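You operate a simulated robot arm through the tools that you are given. There is no shell and no other tool. Be economical: measure what you need, move in short steps, check, and stop when the job is done.

The job below is to be done with a simulated robot arm. You get a single attempt, and the scene is never put back.

## Task
Put things in order on the top of the long bench. At the end: the clear beaker stands where the clean filter cartridge stood; the blue log card (marked "RUN") stands where the green beaker stood; the clean filter cartridge is on the grey recheck tray; the green beaker stands where the clear beaker stood; whatever was shut is shut again. Leave all else as you found it, and nothing knocked over. Set down upright: clean filter cartridge.

It is judged by the outcome, as a careful person would: the job done as asked, and still so three seconds after it is handed in. It fails if anything else is knocked over, pushed out of place, dropped, spilled or broken.

## Robot
A 6-joint arm with a two-finger gripper, fixed in place. Base frame: the origin is at the foot of the arm, x ahead of it, y to its left, z up; the work surface is at about z = 0. Lengths are in m, angles in degrees, forces in N, time in s.
With the tool pointing down near the work surface it reaches from about 0.18 to 0.48 m from the base axis. Its first joint turns from -66.0 to 66.0 degrees. Payload 1.76 kg.
Tool frame: the origin (TCP) lies between the finger pads and is the grasp point; the fingertips stand 0.029 m ahead of it; z points along the fingers, y is the line along which they close. Largest opening 0.082 m; the body of the gripper starts 0.058 m behind the TCP.
Orientation is that of the tool frame in the base frame, as a unit quaternion [x, y, z, w]. With the fingers straight down and closing along the base's y, the tool's x points along the base's -x, its y along +y and its z along -z.

## Interface
- The arm moves only by the tool apply_moves. Its argument "motion" is one flat list of numbers, 6 for each row, row after row: the shift along the base's x, y, z in mm, then the turn, a rotation vector about the base's x, y, z in degrees. In form: [dx, dy, dz, wx, wy, wz, dx, dy, dz, wx, wy, wz, ...]. A call has 1 to 10 rows; each row is the pose to reach, as a shift and turn from the pose commanded when the call began. "hand" is the gripper command, from -1 (shut) to 1 (fully open), values between in proportion, set as the call begins (left out, the last holds). Each row takes 0.2 s and may step no farther than 0.05 m and 8.6 degrees from the row before; otherwise, or with a gripper value out of range, the whole call is refused. A pose out of reach is approached as far as the arm can. The call stops where the force on the tool passes 40 N (or 10 N more than at its start, if that is more) or the arm is blocked; 0.2 s more then pass. Each finger halts on what it meets, pressing with about 34 N; the grip force reading is that of the motor and also rises with nothing between the fingers. The clock runs only during rows and for 0.2 s after the last one: add rows that repeat a pose to give the fingers time. The reply holds the time, the measured pose of the TCP, the force on the tool along the base axes, the opening and the grip force, in the units named above and with some noise, with the torque about the TCP (base axes, N m) and any sound that the robot's microphone picked up.
- Cameras (640 x 400 px; columns grow to the right, rows downward): "scene" is fixed at [0.0579, 0.3298, 0.4381]; the picture's right is [-0.77, -0.64, 0.00], its down [-0.29, 0.35, -0.89] and it looks along [0.57, -0.69, -0.45] (base axes); focal length 350 px, centre (320, 200). "wrist" rides on the gripper at [0.079, 0.004, -0.089] in the tool frame; the picture's right is [-0.05, 1.00, 0.00], its down [-0.71, -0.04, -0.71] and it looks along [-0.71, -0.04, 0.71] (tool axes); focal length 256 px, centre (320, 200). There is no depth. A picture from a camera that has moved, and an enlarged one, comes with that camera's place and axes in the base frame and with its lens.
- snapshot(camera): a new picture of that camera. No time passes.
- close_up(camera, box): a new picture of the part [left, top, right, bottom] of that camera's present view, enlarged. No time passes.
- close_job(): hands the job in; it is judged then, once.

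Go step by step. Nothing tells you positions but the pictures and the camera data: compare them with the known pose of the tool, close in by small moves and look again before you grip or let go. The budget is 120 turns and 64 pictures, counting those below and the enlarged ones. Unless the task says otherwise, let go and move clear before handing in, and close with one line.

The tools are called after "Call:" by a JSON object that holds its "fn" and its "kwargs". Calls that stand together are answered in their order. apply_moves: Moves the arm, as the interface text tells. Its arguments: {"type":"object","properties":{"motion":{"type":"array","items":{"type":"number"}},"hand":{"type":"number"}},"required":["motion"]} The other tools are called the same way: snapshot (camera) takes a picture; close_up (camera, box) takes an enlarged picture of a part of a camera's view; close_job () hands the job in.

At the start:

```text
time: 0.0
position: [0.3015, -0.1276, 0.2429]
orientation: [0.0, 1.0, -0.001, 0.0]
contact_force: [0.0, 1.1, -0.2]
moment: [0.0, 0.01, 0.0]
grip_width: 0.0821
finger_force: 0.1
```

scene: 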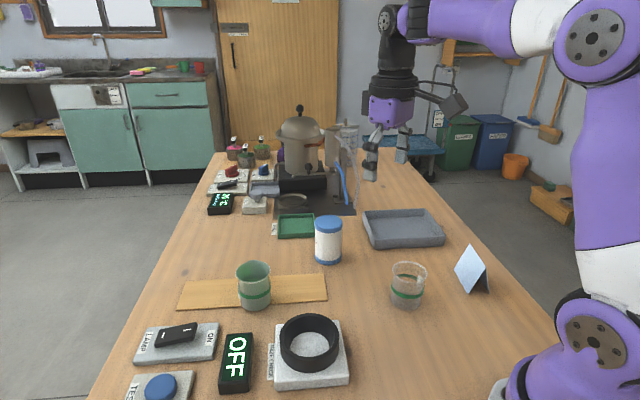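
wrist: 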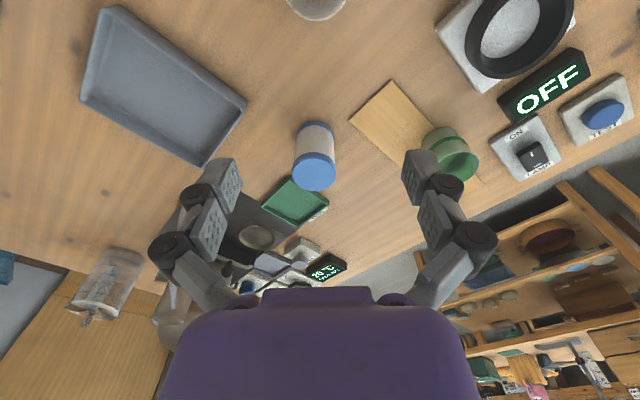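

I see the green beaker on a wooden strip, a white and blue cylinder (probably the cartridge), the clear beaker, a blue tent card and the grey tray. I'll enlarge the views to confirm what each one is.

Call:
{"fn": "close_up", "kwargs": {"camera": "scene", "box": [200, 100, 360, 200]}}

Call:
{"fn": "close_up", "kwargs": {"camera": "scene", "box": [170, 200, 350, 320]}}

Call:
{"fn": "close_up", "kwargs": {"camera": "scene", "box": [340, 195, 520, 315]}}

Call:
{"fn": "close_up", "kwargs": {"camera": "scene", "box": [110, 300, 370, 400]}}

```text
4.00 times, centred on (280, 150) of scene
camera zoom: at [0.0579, 0.3298, 0.4381], right [-0.77, -0.64, 0.0], down [-0.29, 0.35, -0.89], along [0.57, -0.69, -0.45], focal length 1400 px, centre (480, 400)
```

zoom: 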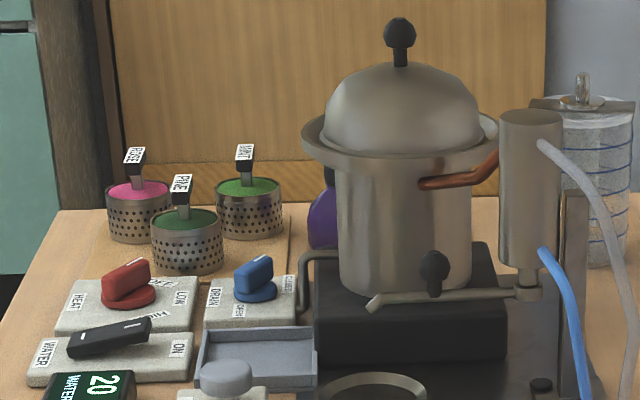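

```text
3.33 times, centred on (260, 260) of scene
camera zoom: at [0.0579, 0.3298, 0.4381], right [-0.77, -0.64, 0.0], down [-0.29, 0.35, -0.89], along [0.57, -0.69, -0.45], focal length 1166 px, centre (520, 0)
```

zoom: 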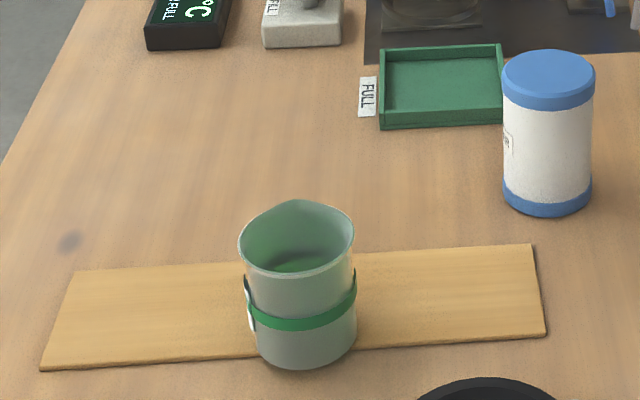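

```text
3.33 times, centred on (430, 255) of scene
camera zoom: at [0.0579, 0.3298, 0.4381], right [-0.77, -0.64, 0.0], down [-0.29, 0.35, -0.89], along [0.57, -0.69, -0.45], focal length 1166 px, centre (-47, 17)
```

zoom: 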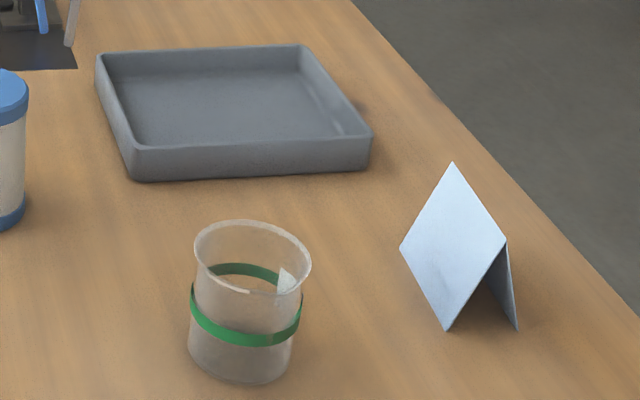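

```text
2.46 times, centred on (240, 350) of scene
camera zoom: at [0.0579, 0.3298, 0.4381], right [-0.77, -0.64, 0.0], down [-0.29, 0.35, -0.89], along [0.57, -0.69, -0.45], focal length 861 px, centre (517, -169)
```

zoom: 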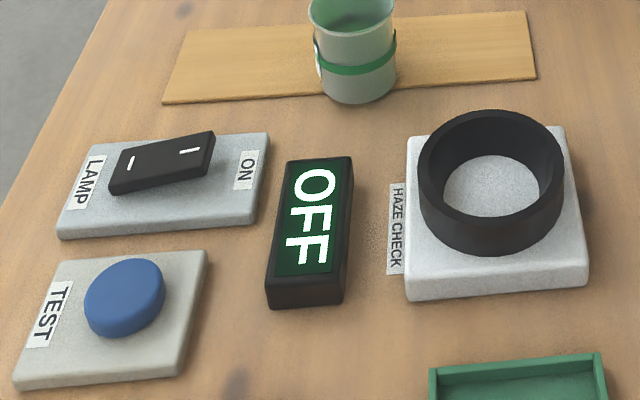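

I take the cartridge to be at about (0.426, -0.143), the clear beaker at (0.240, -0.133), the green beaker at (0.441, 0.043), the card at (0.172, -0.261) and the tray centre at (0.36, -0.34). The order will be cartridge to tray, clear beaker, green beaker, then card, so nothing needs a temporary spot. First I move above the cartridge.

Call:
{"fn": "apply_moves", "kwargs": {"motion": [40, -5, -15, 0, 0, 0, 80, -10, -30, 0, 0, 0, 115, -14, -50, 0, 0, 0, 125, -15, -60, 0, 0, 0, 125, -15, -60, 0, 0, 0], "hand": 1}}

Call:
{"fn": "snapshot", "kwargs": {"camera": "wrist"}}

Call:
{"fn": "snapshot", "kwargs": {"camera": "scene"}}

```text
time: 1.2
position: [0.4252, -0.1412, 0.1832]
orientation: [0.0, 1.0, 0.0, 0.0]
contact_force: [-0.4, 0.7, 0.4]
moment: [-0.01, 0.02, 0.02]
grip_width: 0.082
finger_force: 0.1
```

```text
57 pictures are left
camera wrist: at [0.3466, -0.1364, 0.2734], right [0.05, 1.0, 0.0], down [0.71, -0.04, 0.71], along [0.71, -0.04, -0.71], focal length 256 px, centre (320, 200)
```

wrist: 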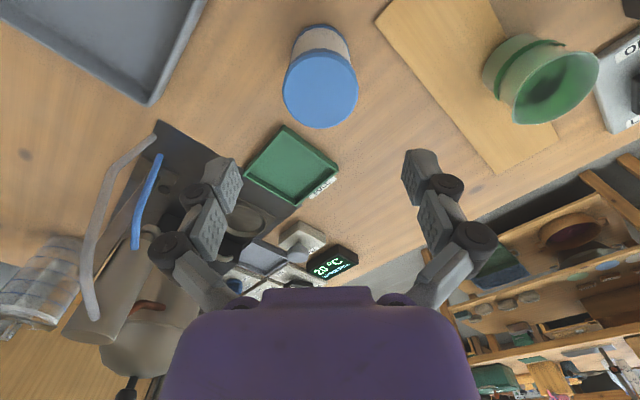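

```text
56 pictures are left
```

scene: 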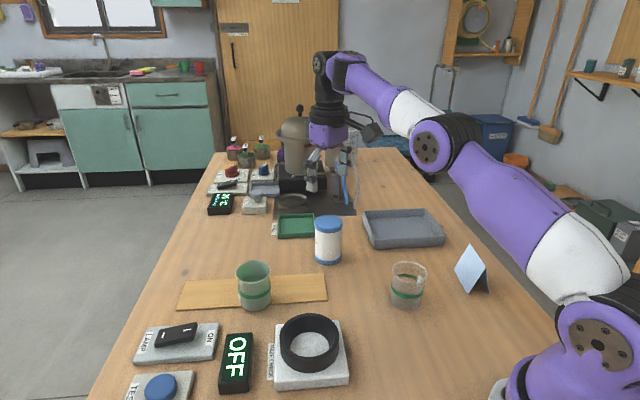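

The wrist view puts the cartridge at about (0.421, -0.141). I'll go down to grip height.

Call:
{"fn": "apply_moves", "kwargs": {"motion": [-2, 0, -35, 0, 0, 0, -3, 0, -70, 0, 0, 0, -3, 0, -100, 0, 0, 0, -3, 0, -123, 0, 0, 0, -3, 0, -123, 0, 0, 0]}}

Call:
{"fn": "snapshot", "kwargs": {"camera": "scene"}}

Call:
{"fn": "snapshot", "kwargs": {"camera": "wrist"}}

```text
time: 2.4
position: [0.4225, -0.1415, 0.059]
orientation: [0.0, 1.0, 0.0, 0.0]
contact_force: [-0.8, -0.4, 0.3]
moment: [0.02, 0.04, 0.02]
grip_width: 0.0818
finger_force: 0.0
```

```text
55 pictures are left
```

scene: 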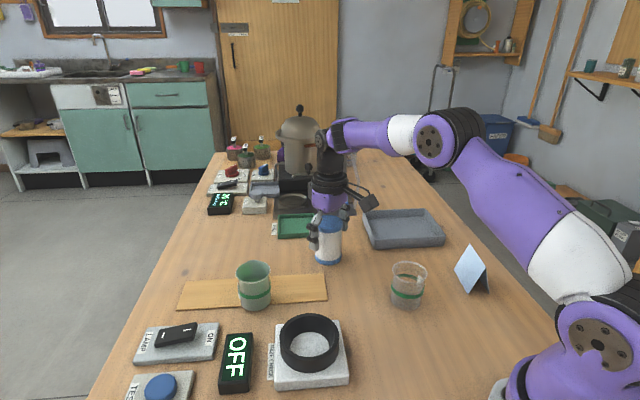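

```text
54 pictures are left
camera wrist: at [0.3433, -0.1366, 0.1497], right [0.05, 1.0, 0.0], down [0.71, -0.04, 0.71], along [0.71, -0.04, -0.71], focal length 256 px, centre (320, 200)
```

wrist: 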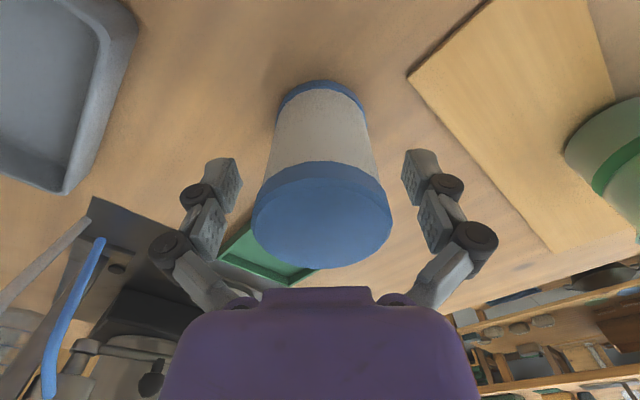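

The cartridge centre looks to be about (0.418, -0.1405). I'll shift slightly and close.

Call:
{"fn": "apply_moves", "kwargs": {"motion": [-4, 1, 0, 0, 0, 0]}}

Call:
{"fn": "apply_moves", "kwargs": {"motion": [0, 0, 0, 0, 0, 0, 0, 0, 0, 0, 0, 0, 0, 0, 0, 0, 0, 0], "hand": -1}}

```text
time: 2.8
position: [0.4189, -0.1413, 0.0604]
orientation: [-0.001, 1.0, 0.001, 0.0]
contact_force: [0.3, 0.3, 0.8]
moment: [0.0, 0.02, 0.0]
grip_width: 0.082
finger_force: 0.0
```

```text
time: 3.6
position: [0.4203, -0.1406, 0.0613]
orientation: [-0.001, 1.0, -0.001, 0.002]
contact_force: [2.3, 1.7, 22.8]
moment: [-0.05, -0.28, 0.03]
grip_width: 0.0552
finger_force: 34.0
```

Gripped at 55 mm. I'll lift a little and check.

Call:
{"fn": "apply_moves", "kwargs": {"motion": [0, 0, 10, 0, 0, 0, 0, 0, 30, 0, 0, 0, 0, 0, 70, 0, 0, 0, 0, 0, 70, 0, 0, 0]}}

Call:
{"fn": "snapshot", "kwargs": {"camera": "wrist"}}

Call:
{"fn": "snapshot", "kwargs": {"camera": "scene"}}

```text
time: 4.6
position: [0.4183, -0.1404, 0.1328]
orientation: [0.0, 1.0, 0.0, 0.001]
contact_force: [-0.3, 0.0, -0.9]
moment: [-0.02, 0.05, 0.02]
grip_width: 0.0547
finger_force: 33.8
```

```text
53 pictures are left
camera wrist: at [0.3389, -0.1352, 0.2213], right [0.05, 1.0, 0.0], down [0.71, -0.04, 0.71], along [0.71, -0.04, -0.71], focal length 256 px, centre (320, 200)
```

wrist: 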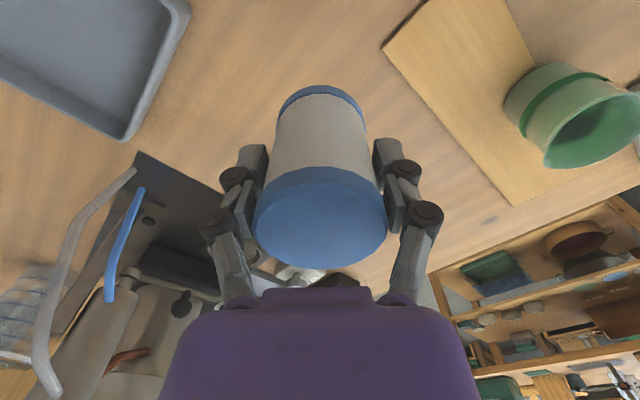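

```text
52 pictures are left
```

scene: 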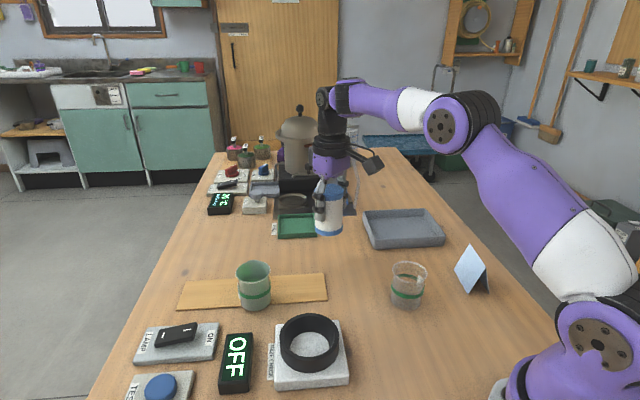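

Cartridge is held. I'll carry it over the near part of the tray, turning to -42°.

Call:
{"fn": "apply_moves", "kwargs": {"motion": [-8, -30, 5, 0, 0, -7, -18, -60, 5, 0, 0, -14, -30, -90, 5, 0, 0, -21, -45, -120, 5, 0, 0, -28, -60, -150, 5, 0, 0, -35, -77, -180, 5, 0, 0, -42, -77, -180, 5, 0, 0, -42]}}

Call:
{"fn": "snapshot", "kwargs": {"camera": "wrist"}}

Call:
{"fn": "snapshot", "kwargs": {"camera": "scene"}}

```text
time: 6.2
position: [0.34, -0.3208, 0.1347]
orientation: [0.359, 0.933, 0.0, 0.0]
contact_force: [0.1, -0.8, -1.0]
moment: [0.0, -0.01, 0.02]
grip_width: 0.0549
finger_force: 33.9
```

```text
51 pictures are left
camera wrist: at [0.2835, -0.263, 0.2246], right [0.71, 0.71, 0.0], down [0.5, -0.5, 0.71], along [0.5, -0.5, -0.71], focal length 256 px, centre (320, 200)
```

wrist: 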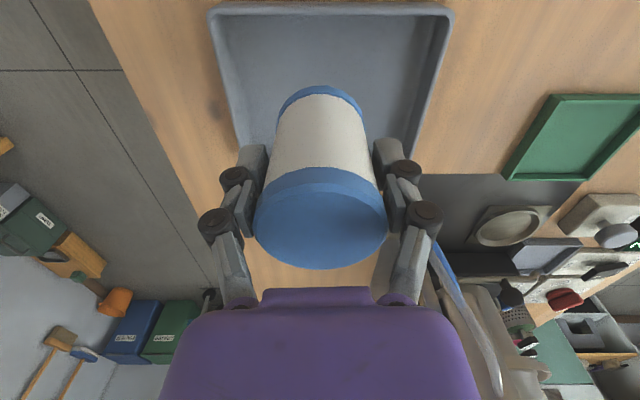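

```text
50 pictures are left
```

scene: 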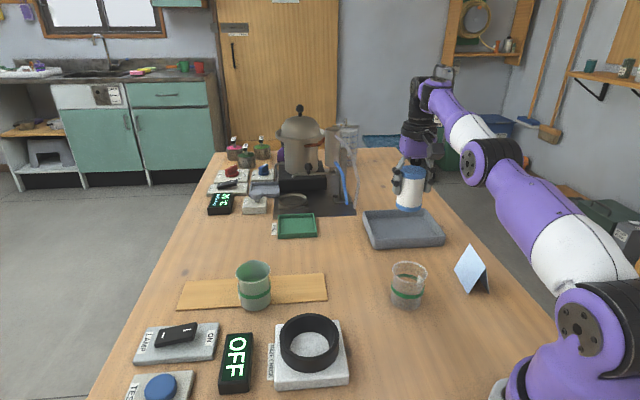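

The cartridge is well inside the tray outline. I'll lower it in steps.

Call:
{"fn": "apply_moves", "kwargs": {"motion": [0, 0, -30, 0, 0, 0, 0, 0, -55, 0, 0, 0, 0, 0, -63, 0, 0, 0, 0, 0, -63, 0, 0, 0]}}

Call:
{"fn": "close_up", "kwargs": {"camera": "scene", "box": [340, 130, 480, 260]}}

```text
time: 7.2
position: [0.3422, -0.3212, 0.0723]
orientation: [0.358, 0.934, 0.001, 0.0]
contact_force: [-0.1, 1.1, -2.8]
moment: [-0.02, 0.01, 0.01]
grip_width: 0.055
finger_force: 33.7
```

```text
3.08 times, centred on (410, 195) of scene
camera zoom: at [0.0579, 0.3298, 0.4381], right [-0.77, -0.64, 0.0], down [-0.29, 0.35, -0.89], along [0.57, -0.69, -0.45], focal length 1077 px, centre (43, 215)
```

zoom: 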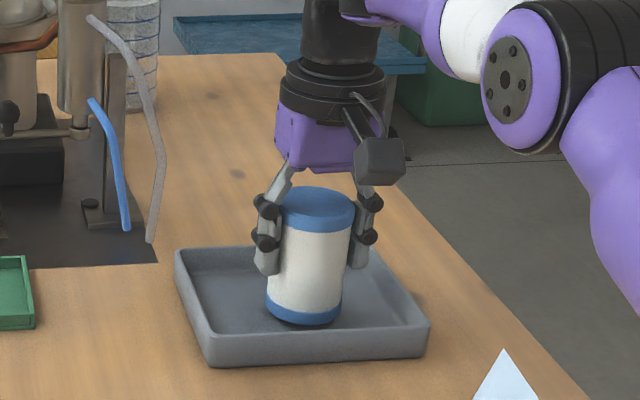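

Call:
{"fn": "apply_moves", "kwargs": {"motion": [0, 0, -3, 0, 0, 0, 0, 0, -5, 0, 0, 0, 0, 0, -5, 0, 0, 0]}}

```text
time: 8.0
position: [0.342, -0.3221, 0.0669]
orientation: [0.359, 0.933, 0.0, 0.0]
contact_force: [-0.9, 0.6, -1.0]
moment: [-0.01, -0.01, -0.01]
grip_width: 0.0548
finger_force: 34.0
```

Lowering is nearly done and there is no firm contact yet, so I'll keep going in small steps.

Call:
{"fn": "apply_moves", "kwargs": {"motion": [0, 0, -1, 0, 0, 0, 0, 0, -2, 0, 0, 0, 0, 0, -2, 0, 0, 0]}}

```text
time: 8.8
position: [0.3424, -0.3223, 0.0665]
orientation: [0.358, 0.934, 0.0, 0.001]
contact_force: [-2.4, 1.7, 9.4]
moment: [-0.19, 0.11, -0.06]
grip_width: 0.0553
finger_force: 34.2
```

It has touched the tray floor. I'll open and rise straight up.

Call:
{"fn": "apply_moves", "kwargs": {"motion": [0, 0, 0, 0, 0, 0, 0, 0, 0, 0, 0, 0], "hand": 1}}

Call:
{"fn": "apply_moves", "kwargs": {"motion": [0, 0, 30, 0, 0, 0, 0, 0, 70, 0, 0, 0, 0, 0, 110, 0, 0, 0]}}

Call:
{"fn": "close_up", "kwargs": {"camera": "scene", "box": [340, 150, 520, 320]}}

```text
time: 9.4
position: [0.3419, -0.3205, 0.0662]
orientation: [0.358, 0.934, 0.0, 0.0]
contact_force: [-0.1, 0.4, -0.3]
moment: [0.04, 0.01, -0.01]
grip_width: 0.082
finger_force: 0.1
```

```text
time: 10.2
position: [0.3338, -0.3131, 0.1615]
orientation: [0.358, 0.934, 0.001, -0.001]
contact_force: [0.7, -0.7, 0.5]
moment: [-0.02, -0.02, 0.03]
grip_width: 0.0817
finger_force: 0.1
out of reach, approached as far as the arm can: row 3
```

```text
2.35 times, centred on (430, 235) of scene
camera zoom: at [0.0579, 0.3297, 0.4381], right [-0.77, -0.64, 0.0], down [-0.29, 0.35, -0.89], along [0.57, -0.69, -0.45], focal length 823 px, centre (61, 118)
```

zoom: 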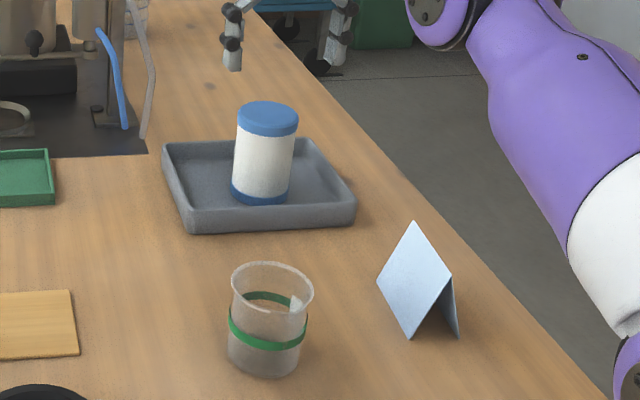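

The cartridge stands upright in the tray. Next I go over the clear beaker, turning back to zero yaw.

Call:
{"fn": "apply_moves", "kwargs": {"motion": [-16, 30, 0, 0, 0, 7, -32, 60, 0, 0, 0, 14, -48, 90, 0, 0, 0, 21, -65, 120, 0, 0, 0, 28, -82, 150, 0, 0, 0, 35, -102, 187, 0, 0, 0, 42, -102, 187, 0, 0, 0, 42]}}

Call:
{"fn": "snapshot", "kwargs": {"camera": "wrist"}}

```text
time: 11.8
position: [0.2308, -0.1255, 0.1633]
orientation: [0.0, 1.0, 0.0, 0.0]
contact_force: [-0.5, 0.0, -0.5]
moment: [0.04, -0.02, -0.05]
grip_width: 0.082
finger_force: 0.0
```

```text
47 pictures are left
camera wrist: at [0.1517, -0.1212, 0.2526], right [0.05, 1.0, 0.0], down [0.71, -0.04, 0.71], along [0.71, -0.04, -0.71], focal length 256 px, centre (320, 200)
```

wrist: 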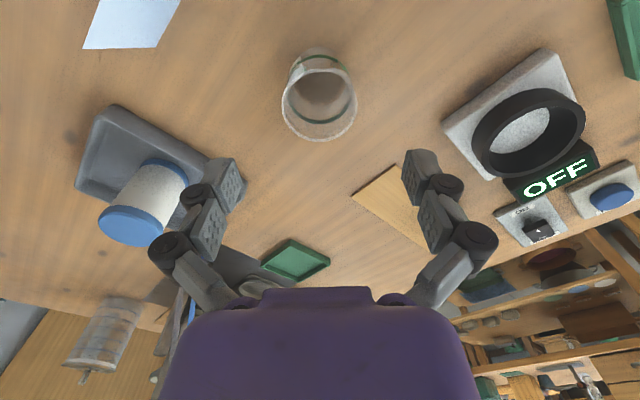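

The clear beaker is at about (0.236, -0.127). I'll lower around it and look before gripping.

Call:
{"fn": "apply_moves", "kwargs": {"motion": [4, -2, -35, 0, 0, 0, 4, -2, -75, 0, 0, 0, 4, -2, -105, 0, 0, 0, 4, -2, -105, 0, 0, 0]}}

Call:
{"fn": "snapshot", "kwargs": {"camera": "wrist"}}

Call:
{"fn": "close_up", "kwargs": {"camera": "scene", "box": [330, 220, 490, 320]}}

```text
time: 12.8
position: [0.2359, -0.1281, 0.057]
orientation: [0.0, 1.0, 0.0, 0.0]
contact_force: [0.6, -0.1, -0.4]
moment: [0.01, 0.01, 0.0]
grip_width: 0.0821
finger_force: 0.0
```

```text
46 pictures are left
camera wrist: at [0.1561, -0.1231, 0.1464], right [0.05, 1.0, 0.0], down [0.71, -0.04, 0.71], along [0.71, -0.04, -0.71], focal length 256 px, centre (320, 200)
```

wrist: 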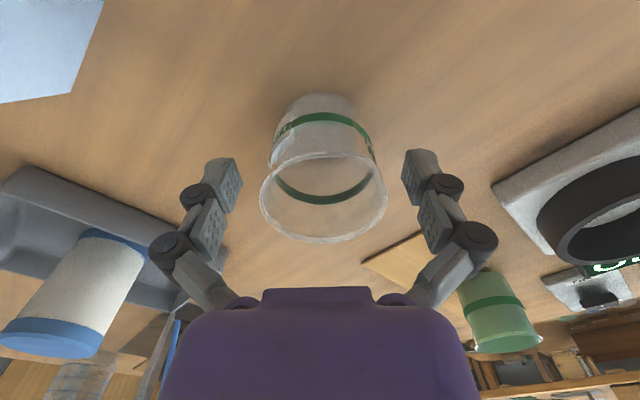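

```text
4.00 times, centred on (410, 270) of scene
camera zoom: at [0.0579, 0.3298, 0.4381], right [-0.77, -0.64, 0.0], down [-0.29, 0.35, -0.89], along [0.57, -0.69, -0.45], focal length 1400 px, centre (-40, -80)
```

zoom: 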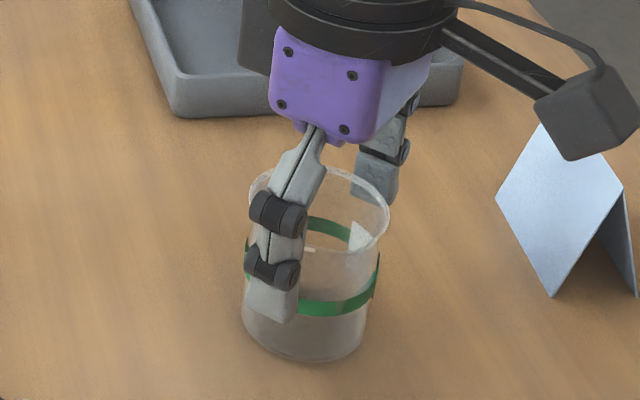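

It is centred. I'll lower 15 mm and close.

Call:
{"fn": "apply_moves", "kwargs": {"motion": [0, 1, -15, 0, 0, 0, 0, 1, -15, 0, 0, 0]}}

Call:
{"fn": "apply_moves", "kwargs": {"motion": [0, 0, 0, 0, 0, 0, 0, 0, 0, 0, 0, 0, 0, 0, 0, 0, 0, 0], "hand": -1}}

```text
time: 13.4
position: [0.2356, -0.1286, 0.0431]
orientation: [0.0, 1.0, 0.0, 0.0]
contact_force: [0.1, -0.4, 0.1]
moment: [0.04, 0.02, -0.02]
grip_width: 0.0819
finger_force: 0.1
```

```text
time: 14.2
position: [0.2365, -0.1265, 0.0418]
orientation: [0.0, 1.0, 0.0, 0.002]
contact_force: [1.0, 0.8, 19.5]
moment: [-0.02, -0.02, -0.04]
grip_width: 0.051
finger_force: 33.3
```

Gripped at 51 mm. I'll lift and carry it to the old cartridge spot (0.419, -0.1405).

Call:
{"fn": "apply_moves", "kwargs": {"motion": [0, 0, 15, 0, 0, 0, 0, 0, 45, 0, 0, 0, 30, -3, 55, 0, 0, 0, 70, -6, 55, 0, 0, 0, 110, -9, 55, 0, 0, 0, 150, -12, 55, 0, 0, 0, 175, -14, 55, 0, 0, 0, 183, -14, 55, 0, 0, 0, 183, -14, 55, 0, 0, 0]}}

Call:
{"fn": "snapshot", "kwargs": {"camera": "scene"}}

```text
time: 16.2
position: [0.4186, -0.1415, 0.0967]
orientation: [0.0, 1.0, 0.0, 0.0]
contact_force: [-0.3, 0.3, -1.7]
moment: [-0.02, 0.01, -0.01]
grip_width: 0.0506
finger_force: 34.0
```

```text
44 pictures are left
```

scene: 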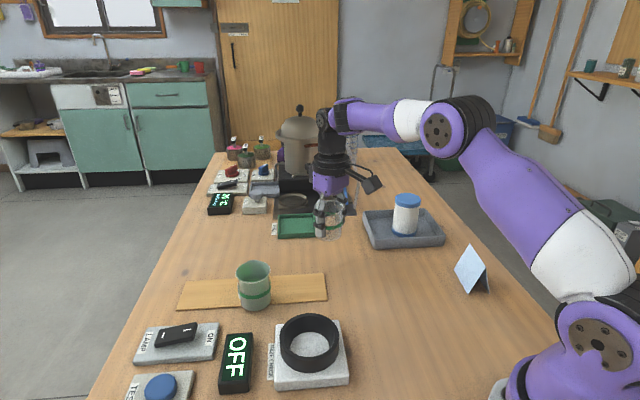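

Now I lower it at the spot, slowly at the end.

Call:
{"fn": "apply_moves", "kwargs": {"motion": [0, 0, -25, 0, 0, 0, 0, 0, -45, 0, 0, 0, 0, 0, -52, 0, 0, 0, 0, 0, -55, 0, 0, 0, 0, 0, -55, 0, 0, 0]}}

```text
time: 17.4
position: [0.4181, -0.1409, 0.0433]
orientation: [0.0, 1.0, 0.0, -0.001]
contact_force: [-4.4, 2.9, 14.4]
moment: [-0.02, 0.08, -0.04]
grip_width: 0.0509
finger_force: 34.0
```

Call:
{"fn": "apply_moves", "kwargs": {"motion": [0, 0, 0, 0, 0, 0, 0, 0, 0, 0, 0, 0], "hand": 1}}

Call:
{"fn": "apply_moves", "kwargs": {"motion": [0, 0, 30, 0, 0, 0, 0, 0, 70, 0, 0, 0, 0, 0, 110, 0, 0, 0, 0, 0, 110, 0, 0, 0]}}

Call:
{"fn": "snapshot", "kwargs": {"camera": "scene"}}

```text
time: 18.0
position: [0.4191, -0.1421, 0.0428]
orientation: [0.0, 1.0, -0.001, -0.001]
contact_force: [-0.3, 0.3, -0.3]
moment: [0.01, -0.01, 0.01]
grip_width: 0.0819
finger_force: 0.1
```

```text
time: 19.0
position: [0.4187, -0.1416, 0.1528]
orientation: [0.001, 1.0, 0.0, 0.0]
contact_force: [0.6, -0.1, 0.6]
moment: [-0.01, -0.01, 0.0]
grip_width: 0.0819
finger_force: 0.0
```

```text
43 pictures are left
```

scene: 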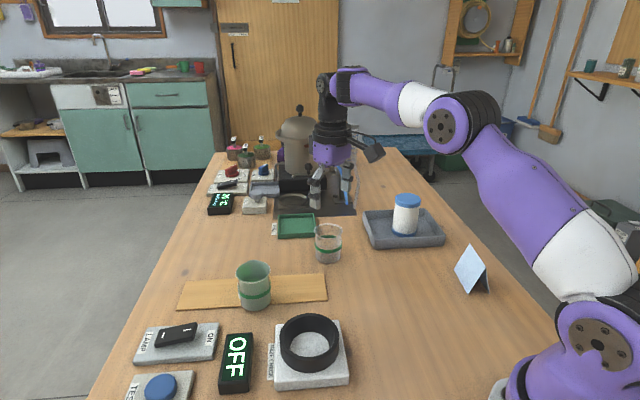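

The clear beaker stands in place. Next I move over the green beaker.

Call:
{"fn": "apply_moves", "kwargs": {"motion": [4, 45, 0, 0, 0, 0, 8, 90, 0, 0, 0, 0, 12, 135, 0, 0, 0, 0, 15, 175, 0, 0, 0, 0, 17, 186, 0, 0, 0, 0, 17, 186, 0, 0, 0, 0]}}

Call:
{"fn": "snapshot", "kwargs": {"camera": "wrist"}}

```text
time: 20.4
position: [0.4358, 0.0451, 0.1538]
orientation: [-0.001, 1.0, 0.0, -0.001]
contact_force: [-0.6, -0.3, 0.1]
moment: [0.02, 0.03, 0.0]
grip_width: 0.0819
finger_force: 0.1
```

```text
42 pictures are left
camera wrist: at [0.3566, 0.0506, 0.2425], right [0.05, 1.0, 0.0], down [0.71, -0.04, 0.71], along [0.71, -0.04, -0.71], focal length 256 px, centre (320, 200)
```

wrist: 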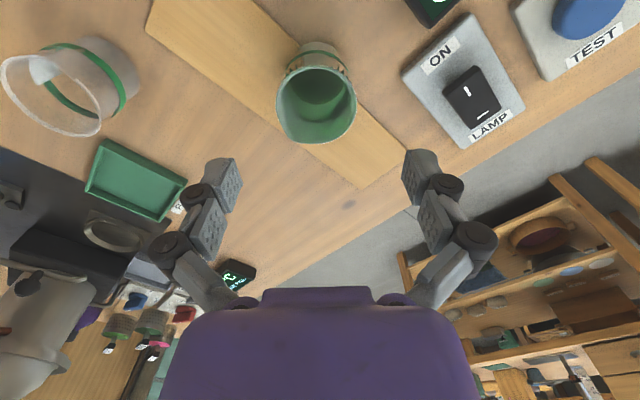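

Call:
{"fn": "apply_moves", "kwargs": {"motion": [-2, -1, -35, 0, 0, 0, -2, -1, -70, 0, 0, 0, -2, -1, -95, 0, 0, 0, -2, -1, -95, 0, 0, 0]}}

Call:
{"fn": "snapshot", "kwargs": {"camera": "wrist"}}

Call:
{"fn": "close_up", "kwargs": {"camera": "scene", "box": [170, 220, 350, 330]}}

```text
time: 21.4
position: [0.4347, 0.0431, 0.0573]
orientation: [0.0, 1.0, 0.0, 0.001]
contact_force: [0.1, 0.0, -0.4]
moment: [0.02, -0.02, -0.01]
grip_width: 0.0821
finger_force: 0.0
```

```text
41 pictures are left
camera wrist: at [0.3545, 0.0487, 0.1468], right [0.05, 1.0, 0.0], down [0.71, -0.04, 0.71], along [0.71, -0.04, -0.71], focal length 256 px, centre (320, 200)
```

wrist: 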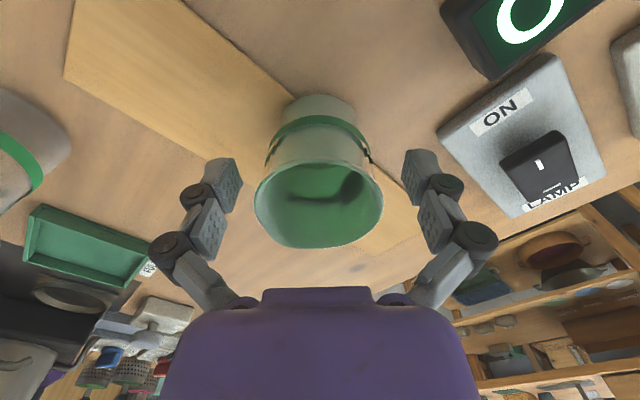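

```text
3.56 times, centred on (260, 275) of scene
camera zoom: at [0.0579, 0.3298, 0.4381], right [-0.77, -0.64, 0.0], down [-0.29, 0.35, -0.89], along [0.57, -0.69, -0.45], focal length 1244 px, centre (533, -67)
```

zoom: 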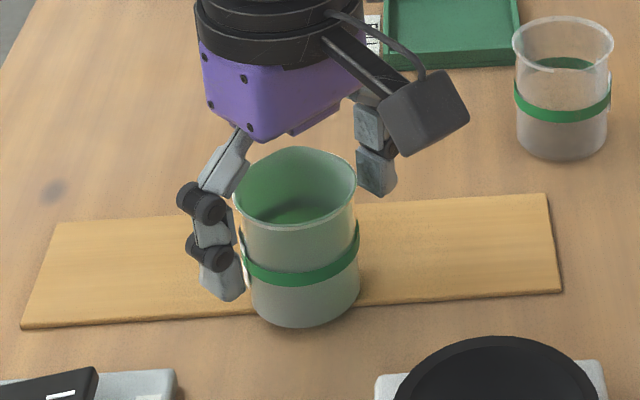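

Nearly centred. I'll adjust by a few mm, lower and close.

Call:
{"fn": "apply_moves", "kwargs": {"motion": [-3, 1, -13, 0, 0, 0, -3, 1, -13, 0, 0, 0]}}

Call:
{"fn": "apply_moves", "kwargs": {"motion": [0, 0, 0, 0, 0, 0, 0, 0, 0, 0, 0, 0, 0, 0, 0, 0, 0, 0], "hand": -1}}

```text
time: 22.0
position: [0.4309, 0.0456, 0.0444]
orientation: [-0.002, 1.0, 0.0, 0.0]
contact_force: [-0.4, 0.2, 0.2]
moment: [-0.02, -0.03, 0.0]
grip_width: 0.0819
finger_force: 0.0
```

```text
time: 22.8
position: [0.4299, 0.0448, 0.0447]
orientation: [-0.001, 1.0, 0.0, 0.001]
contact_force: [1.8, 0.7, 19.5]
moment: [-0.27, 0.21, -0.02]
grip_width: 0.0509
finger_force: 34.0
```

Gripped. I'll lift and carry it to the old clear beaker spot (0.236, -0.1265), staying clear of the ring.

Call:
{"fn": "apply_moves", "kwargs": {"motion": [0, 0, 12, 0, 0, 0, 0, 0, 45, 0, 0, 0, -10, -35, 60, 0, 0, 0, -35, -70, 60, 0, 0, 0, -65, -105, 60, 0, 0, 0, -100, -135, 60, 0, 0, 0, -140, -155, 60, 0, 0, 0, -175, -168, 60, 0, 0, 0, -195, -171, 60, 0, 0, 0, -195, -171, 60, 0, 0, 0]}}

Call:
{"fn": "snapshot", "kwargs": {"camera": "scene"}}

```text
time: 25.0
position: [0.2362, -0.1269, 0.1036]
orientation: [0.0, 1.0, 0.0, 0.0]
contact_force: [-0.4, -0.3, -0.1]
moment: [0.0, 0.03, 0.01]
grip_width: 0.0505
finger_force: 34.4
```

```text
39 pictures are left
```

scene: 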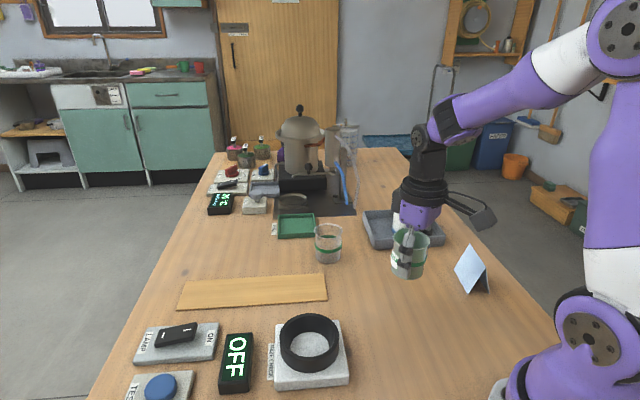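

Call:
{"fn": "apply_moves", "kwargs": {"motion": [0, 0, -30, 0, 0, 0, 0, 0, -48, 0, 0, 0, 0, 0, -56, 0, 0, 0, 0, 0, -59, 0, 0, 0, 0, 0, -61, 0, 0, 0, 0, 0, -61, 0, 0, 0]}}

Call:
{"fn": "close_up", "kwargs": {"camera": "scene", "box": [330, 200, 510, 310]}}

```text
time: 26.4
position: [0.2366, -0.126, 0.0437]
orientation: [0.0, 1.0, 0.0, -0.001]
contact_force: [0.4, 1.0, -0.2]
moment: [-0.02, 0.0, 0.0]
grip_width: 0.0504
finger_force: 33.6
```

```text
3.56 times, centred on (420, 255) of scene
camera zoom: at [0.0579, 0.3298, 0.4381], right [-0.77, -0.64, 0.0], down [-0.29, 0.35, -0.89], along [0.57, -0.69, -0.45], focal length 1244 px, centre (-36, 4)
```

zoom: 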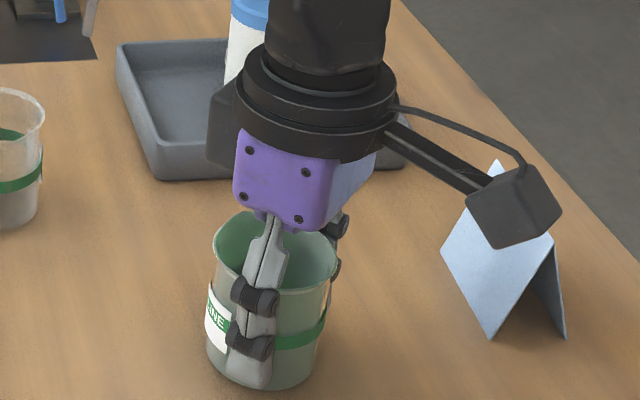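

Call:
{"fn": "apply_moves", "kwargs": {"motion": [0, 0, -2, 0, 0, 0, 0, 0, -3, 0, 0, 0]}}

```text
time: 27.0
position: [0.236, -0.1263, 0.0395]
orientation: [-0.001, 1.0, 0.0, 0.0]
contact_force: [-5.0, 4.9, 22.9]
moment: [0.11, 0.32, -0.08]
grip_width: 0.0506
finger_force: 34.6
```

Contact with the bench. I'll release and rise.

Call:
{"fn": "apply_moves", "kwargs": {"motion": [0, 0, 1, 0, 0, 0, 0, 0, 1, 0, 0, 0], "hand": 1}}

Call:
{"fn": "apply_moves", "kwargs": {"motion": [0, 0, 30, 0, 0, 0, 0, 0, 70, 0, 0, 0, 0, 0, 115, 0, 0, 0, 0, 0, 135, 0, 0, 0]}}

Call:
{"fn": "snapshot", "kwargs": {"camera": "wrist"}}

Call:
{"fn": "snapshot", "kwargs": {"camera": "scene"}}

```text
time: 27.6
position: [0.2359, -0.1274, 0.0413]
orientation: [0.0, 1.0, 0.0, -0.001]
contact_force: [0.2, -0.3, -0.1]
moment: [-0.01, 0.02, -0.02]
grip_width: 0.0817
finger_force: 0.1
```

```text
time: 28.6
position: [0.2352, -0.1273, 0.1765]
orientation: [0.0, 1.0, 0.0, -0.001]
contact_force: [-0.2, -0.1, -0.1]
moment: [-0.02, -0.04, -0.03]
grip_width: 0.0818
finger_force: 0.1
```

```text
37 pictures are left
camera wrist: at [0.1555, -0.1212, 0.266], right [0.05, 1.0, 0.0], down [0.71, -0.04, 0.71], along [0.71, -0.04, -0.71], focal length 256 px, centre (320, 200)
```

wrist: 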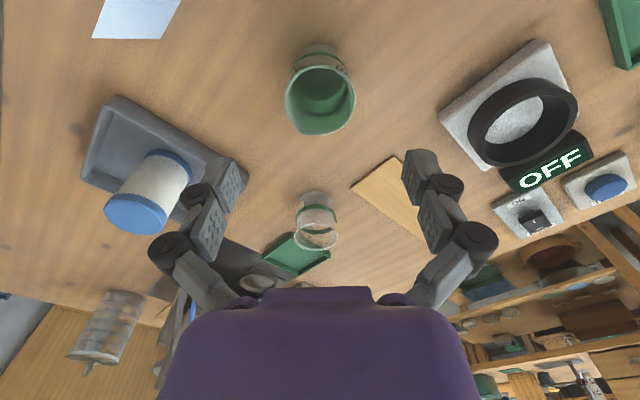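

```text
36 pictures are left
```

scene: 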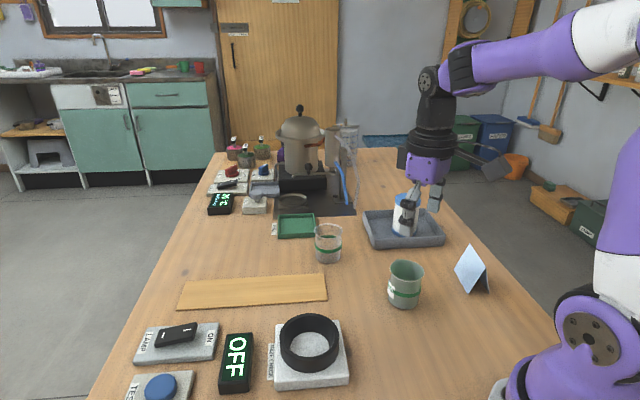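

The green beaker stands. I'll check its place against the original clear beaker picture with the same crop, and do the same for the cartridge spot.

Call:
{"fn": "close_up", "kwargs": {"camera": "scene", "box": [340, 195, 520, 315]}}

Call:
{"fn": "close_up", "kwargs": {"camera": "scene", "box": [170, 200, 350, 320]}}

```text
3.33 times, centred on (430, 255) of scene
camera zoom: at [0.0579, 0.3298, 0.4381], right [-0.77, -0.64, 0.0], down [-0.29, 0.35, -0.89], along [0.57, -0.69, -0.45], focal length 1166 px, centre (-47, 17)
```

zoom: 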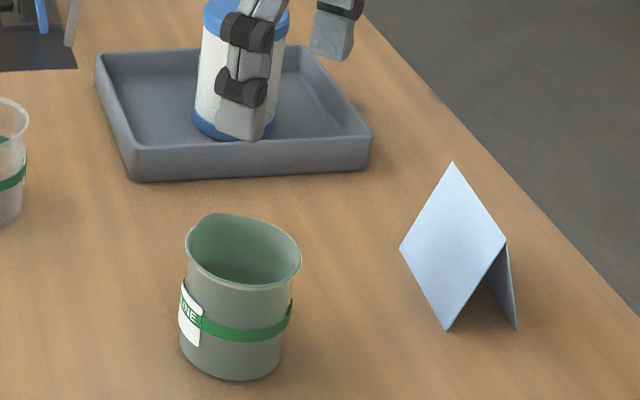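

```text
3.33 times, centred on (260, 260) of scene
camera zoom: at [0.0579, 0.3298, 0.4381], right [-0.77, -0.64, 0.0], down [-0.29, 0.35, -0.89], along [0.57, -0.69, -0.45], focal length 1166 px, centre (520, 0)
```

zoom: 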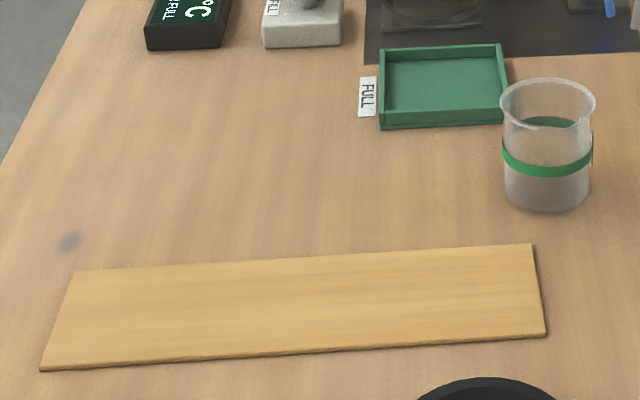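

Everything is placed within a few mm. Now I go above the card, turning to -49° to line up with its ridge.

Call:
{"fn": "apply_moves", "kwargs": {"motion": [-10, -18, 0, 0, 0, -7, -20, -36, 0, 0, 0, -14, -30, -54, 0, 0, 0, -21, -40, -72, 0, 0, 0, -28, -50, -90, 0, 0, 0, -35, -60, -108, 0, 0, 0, -42, -70, -125, 0, 0, 0, -49, -70, -125, 0, 0, 0, -49]}}

Call:
{"fn": "snapshot", "kwargs": {"camera": "wrist"}}

Call:
{"fn": "snapshot", "kwargs": {"camera": "scene"}}

```text
time: 30.4
position: [0.1653, -0.2514, 0.1765]
orientation: [0.415, 0.91, -0.001, -0.001]
contact_force: [0.5, -1.0, -0.5]
moment: [0.02, -0.04, -0.02]
grip_width: 0.0818
finger_force: 0.0
```

```text
33 pictures are left
camera wrist: at [0.117, -0.1877, 0.266], right [0.79, 0.61, 0.0], down [0.43, -0.56, 0.71], along [0.43, -0.56, -0.71], focal length 256 px, centre (320, 200)
```

wrist: 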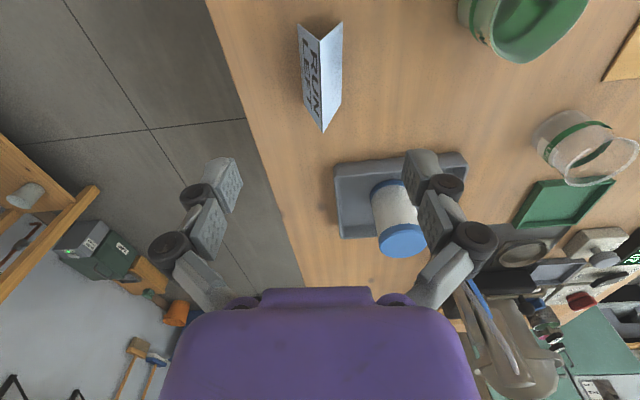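

```text
32 pictures are left
```

scene: 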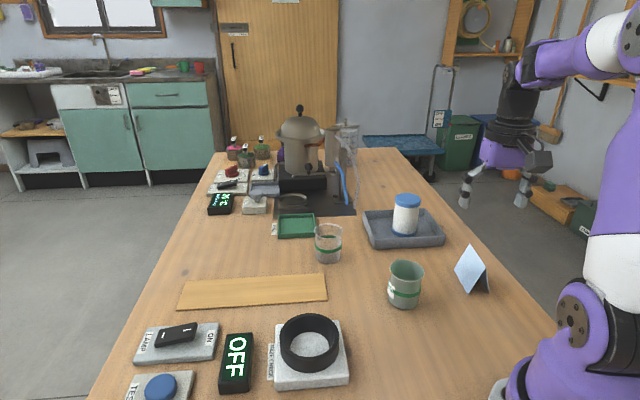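

The card reads "RUN" on its far face, and its ridge centre is at about (0.1685, -0.2528) with direction about -50°. I'll lower astride it.

Call:
{"fn": "apply_moves", "kwargs": {"motion": [3, -1, -35, 0, 0, -1, 3, -1, -75, 0, 0, -1, 3, -1, -100, 0, 0, -1, 3, -1, -120, 0, 0, -1, 3, -1, -120, 0, 0, -1]}}

Call:
{"fn": "snapshot", "kwargs": {"camera": "wrist"}}

Call:
{"fn": "close_up", "kwargs": {"camera": "scene", "box": [380, 200, 560, 310]}}

```text
time: 31.6
position: [0.1684, -0.2521, 0.0552]
orientation: [0.423, 0.906, 0.0, -0.001]
contact_force: [0.6, -0.9, -0.1]
moment: [0.0, 0.03, 0.01]
grip_width: 0.0817
finger_force: 0.1
```

```text
31 pictures are left
camera wrist: at [0.1203, -0.1875, 0.1456], right [0.8, 0.6, 0.0], down [0.43, -0.56, 0.71], along [0.43, -0.56, -0.71], focal length 256 px, centre (320, 200)
```

wrist: 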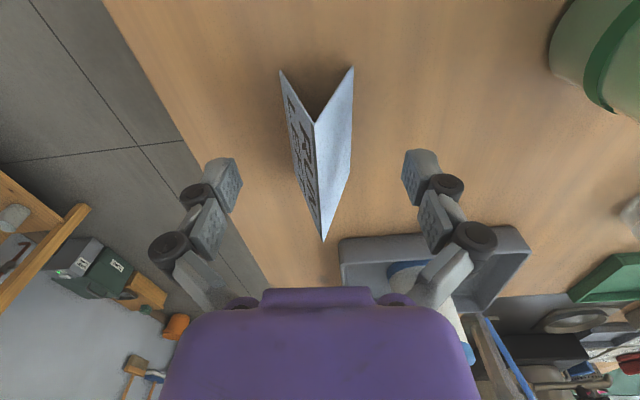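

```text
3.56 times, centred on (470, 255) of scene
camera zoom: at [0.0579, 0.3298, 0.4381], right [-0.77, -0.64, 0.0], down [-0.29, 0.35, -0.89], along [0.57, -0.69, -0.45], focal length 1244 px, centre (-213, 4)
```

zoom: 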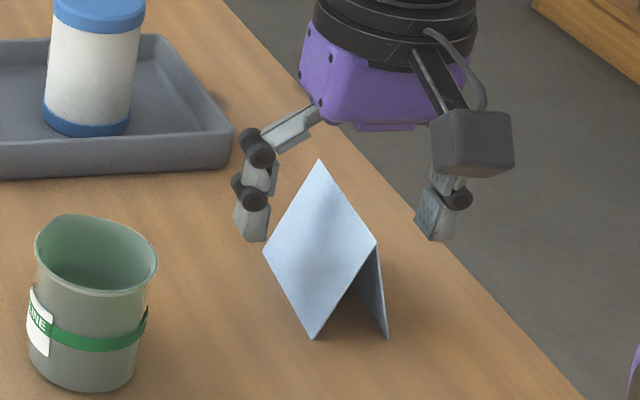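

Well centred and aligned. Closing on the card.

Call:
{"fn": "apply_moves", "kwargs": {"motion": [1, 0, 0, 0, 0, 0, 1, 0, 0, 0, 0, 0, 1, 0, 0, 0, 0, 0, 1, 0, 0, 0, 0, 0], "hand": -1}}

Call:
{"fn": "close_up", "kwargs": {"camera": "scene", "box": [380, 200, 560, 310]}}

```text
time: 32.6
position: [0.1704, -0.2529, 0.0566]
orientation: [0.422, 0.907, 0.0, 0.001]
contact_force: [-0.6, 1.4, 36.7]
moment: [0.02, -0.03, 0.04]
grip_width: 0.0178
finger_force: 33.9
```

```text
3.56 times, centred on (470, 255) of scene
camera zoom: at [0.0579, 0.3298, 0.4381], right [-0.77, -0.64, 0.0], down [-0.29, 0.35, -0.89], along [0.57, -0.69, -0.45], focal length 1244 px, centre (-213, 4)
```

zoom: 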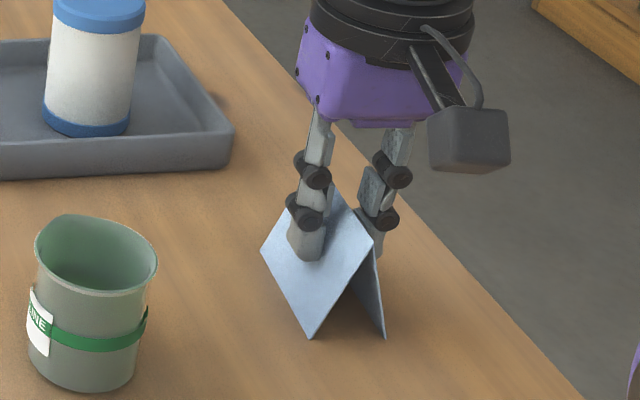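

Held at 17.8 mm. A small trial lift comes next.

Call:
{"fn": "apply_moves", "kwargs": {"motion": [0, 0, 5, 0, 0, 0, 0, 0, 12, 0, 0, 0, 0, 0, 20, 0, 0, 0, 0, 0, 20, 0, 0, 0]}}

Call:
{"fn": "close_up", "kwargs": {"camera": "scene", "box": [380, 200, 560, 310]}}

```text
time: 33.6
position: [0.1698, -0.2529, 0.076]
orientation: [0.423, 0.906, 0.0, 0.001]
contact_force: [0.4, 0.0, 0.6]
moment: [0.01, 0.02, 0.0]
grip_width: 0.0177
finger_force: 34.0
```

```text
3.56 times, centred on (470, 255) of scene
camera zoom: at [0.0579, 0.3298, 0.4381], right [-0.77, -0.64, 0.0], down [-0.29, 0.35, -0.89], along [0.57, -0.69, -0.45], focal length 1244 px, centre (-213, 4)
```

zoom: 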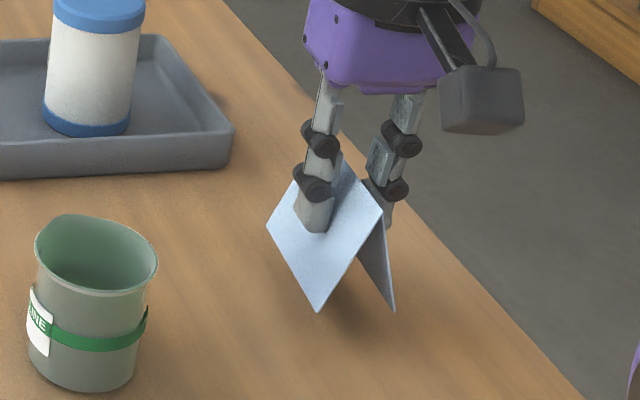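

The card is held firmly. I'll lift above everything and carry it towards the strip.

Call:
{"fn": "apply_moves", "kwargs": {"motion": [0, 0, 40, 0, 0, 0, 0, 0, 80, 0, 0, 0, 20, 22, 84, 0, 0, 0, 48, 53, 84, 0, 0, 1, 78, 86, 84, 0, 0, 2, 108, 119, 84, 0, 0, 3, 138, 152, 84, 0, 0, 4, 168, 185, 84, 0, 0, 5, 195, 215, 84, 0, 0, 5, 195, 215, 84, 0, 0, 5]}}

Call:
{"fn": "apply_moves", "kwargs": {"motion": [25, 28, 0, 0, 0, 0, 50, 56, 0, 0, 0, 0, 69, 78, -10, 0, 0, 0, 74, 83, -30, 0, 0, 0, 74, 83, -60, 0, 0, 0, 74, 83, -60, 0, 0, 0]}}

Call:
{"fn": "snapshot", "kwargs": {"camera": "scene"}}

Call:
{"fn": "snapshot", "kwargs": {"camera": "wrist"}}

```text
time: 35.8
position: [0.3643, -0.0366, 0.161]
orientation: [0.383, 0.924, 0.0, 0.0]
contact_force: [-0.1, -0.6, -0.7]
moment: [0.0, 0.02, -0.02]
grip_width: 0.018
finger_force: 34.0
```

```text
time: 37.2
position: [0.4391, 0.0442, 0.1003]
orientation: [0.383, 0.924, 0.0, 0.0]
contact_force: [0.1, -0.5, -0.4]
moment: [0.02, 0.01, -0.03]
grip_width: 0.0178
finger_force: 33.4
```

```text
27 pictures are left
```

scene: 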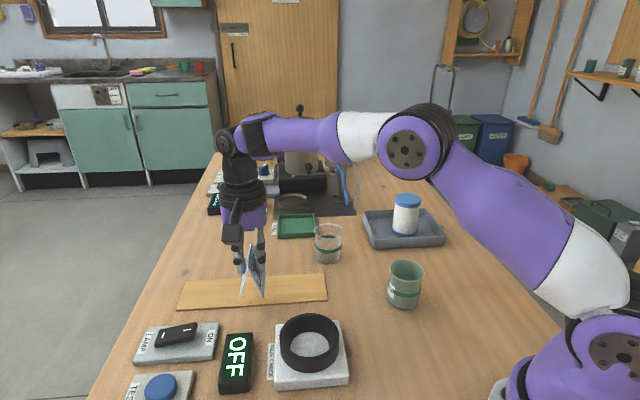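

```text
26 pictures are left
camera wrist: at [0.3856, 0.1055, 0.19], right [0.74, 0.67, 0.0], down [0.47, -0.53, 0.71], along [0.47, -0.53, -0.71], focal length 256 px, centre (320, 200)
```

wrist: 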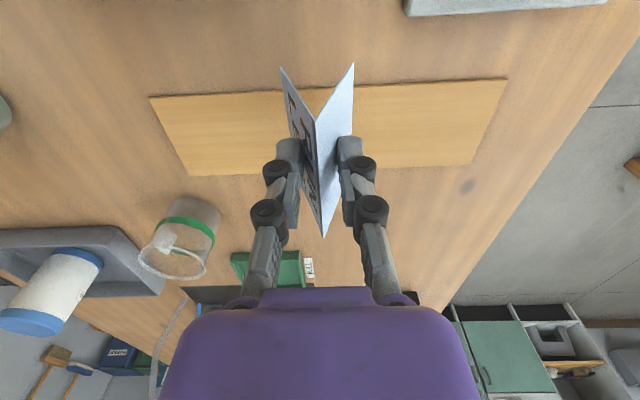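

The card is over the spot, with its ridge across the strip and its centre about 10 mm inside the strip's near edge. I'll lower it close to contact.

Call:
{"fn": "apply_moves", "kwargs": {"motion": [2, -2, -20, 0, 0, 0, 2, -2, -32, 0, 0, 0, 2, -2, -36, 0, 0, 0, 2, -2, -36, 0, 0, 0]}}

Call:
{"fn": "close_up", "kwargs": {"camera": "scene", "box": [170, 220, 350, 330]}}

```text
time: 38.2
position: [0.4404, 0.0431, 0.0643]
orientation: [0.383, 0.924, 0.0, 0.0]
contact_force: [-0.1, 0.2, -0.4]
moment: [-0.02, 0.0, 0.03]
grip_width: 0.0176
finger_force: 34.1
```

```text
3.56 times, centred on (260, 275) of scene
camera zoom: at [0.0579, 0.3298, 0.4381], right [-0.77, -0.64, 0.0], down [-0.29, 0.35, -0.89], along [0.57, -0.69, -0.45], focal length 1244 px, centre (533, -67)
```

zoom: 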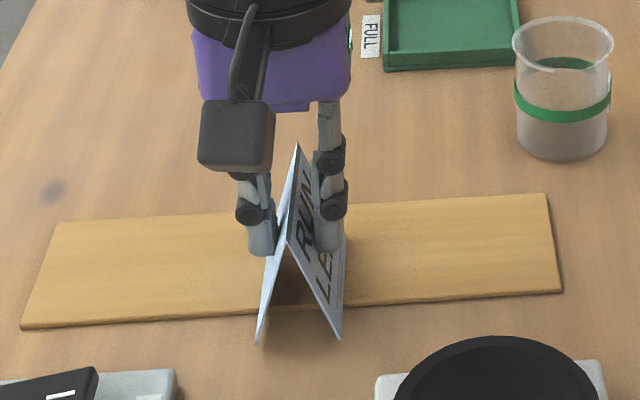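

Call:
{"fn": "apply_moves", "kwargs": {"motion": [0, 0, -1.5, 0, 0, 0, 0, 0, -3, 0, 0, 0, 0, 0, -3, 0, 0, 0]}}

```text
time: 39.0
position: [0.4405, 0.0438, 0.0631]
orientation: [0.382, 0.924, 0.0, 0.001]
contact_force: [-4.5, -0.4, 20.5]
moment: [-0.24, -0.01, -0.05]
grip_width: 0.0172
finger_force: 33.7
```

Contact with the strip. I'll release and look before rising.

Call:
{"fn": "apply_moves", "kwargs": {"motion": [0, 0, 1, 0, 0, 0, 0, 0, 1, 0, 0, 0, 0, 0, 1, 0, 0, 0], "hand": 1}}

Call:
{"fn": "close_up", "kwargs": {"camera": "scene", "box": [170, 220, 350, 330]}}

```text
time: 39.8
position: [0.4407, 0.0441, 0.0607]
orientation: [0.382, 0.924, 0.0, 0.0]
contact_force: [-0.1, -0.3, -0.7]
moment: [-0.01, -0.02, -0.01]
grip_width: 0.082
finger_force: 0.0
```

```text
3.56 times, centred on (260, 275) of scene
camera zoom: at [0.0579, 0.3298, 0.4381], right [-0.77, -0.64, 0.0], down [-0.29, 0.35, -0.89], along [0.57, -0.69, -0.45], focal length 1244 px, centre (533, -67)
```

zoom: 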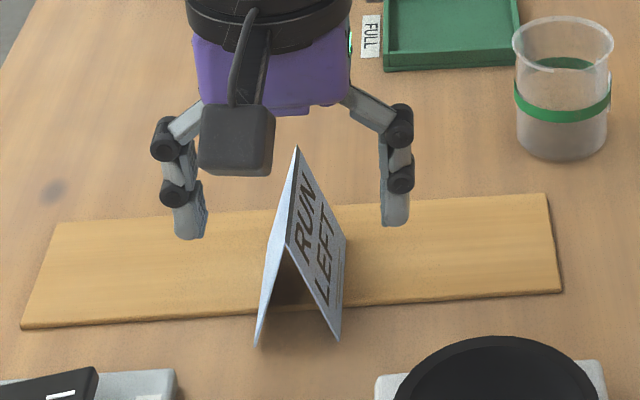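

The card stands freely. I'll rise straight up and back off.

Call:
{"fn": "apply_moves", "kwargs": {"motion": [0, 0, 30, 0, 0, 0, 0, 0, 65, 0, 0, 0, 0, 0, 100, 0, 0, 0, -30, -30, 120, 0, 0, 0, -60, -60, 130, 0, 0, 0, -60, -60, 130, 0, 0, 0]}}

Call:
{"fn": "snapshot", "kwargs": {"camera": "scene"}}

Call:
{"fn": "close_up", "kwargs": {"camera": "scene", "box": [170, 220, 350, 330]}}

```text
time: 41.2
position: [0.3802, -0.0167, 0.1908]
orientation: [0.382, 0.924, -0.001, 0.0]
contact_force: [0.2, 0.0, -0.5]
moment: [0.0, -0.04, 0.03]
grip_width: 0.0819
finger_force: 0.0
```

```text
23 pictures are left
```

scene: 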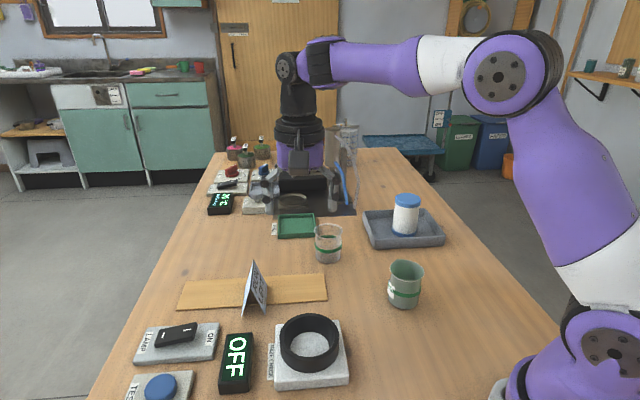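

```text
3.56 times, centred on (260, 275) of scene
camera zoom: at [0.0579, 0.3297, 0.4381], right [-0.77, -0.64, 0.0], down [-0.29, 0.35, -0.89], along [0.57, -0.69, -0.45], focal length 1244 px, centre (533, -67)
```

zoom: 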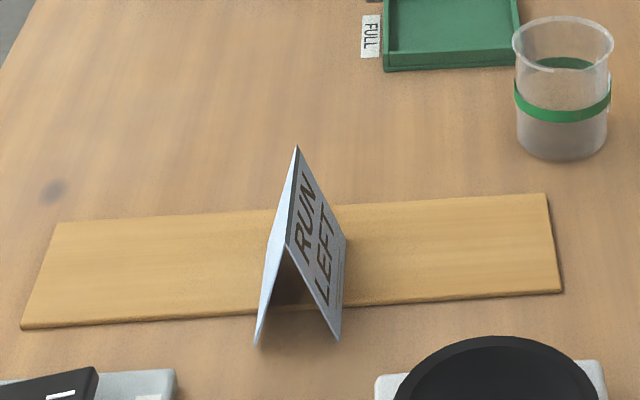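

All four items are in place and standing, nothing else appears to have moved, and the gripper is open and clear. I'm handing the job in.

Call:
{"fn": "close_job", "kwargs": {}}

```text
The job is handed in.
```

The job is handed in: the cartridge is upright on the grey tray, the clear beaker, green beaker and RUN card are in their new places (the green beaker is about 5 mm off its mark), and nothing was opened or knocked over.
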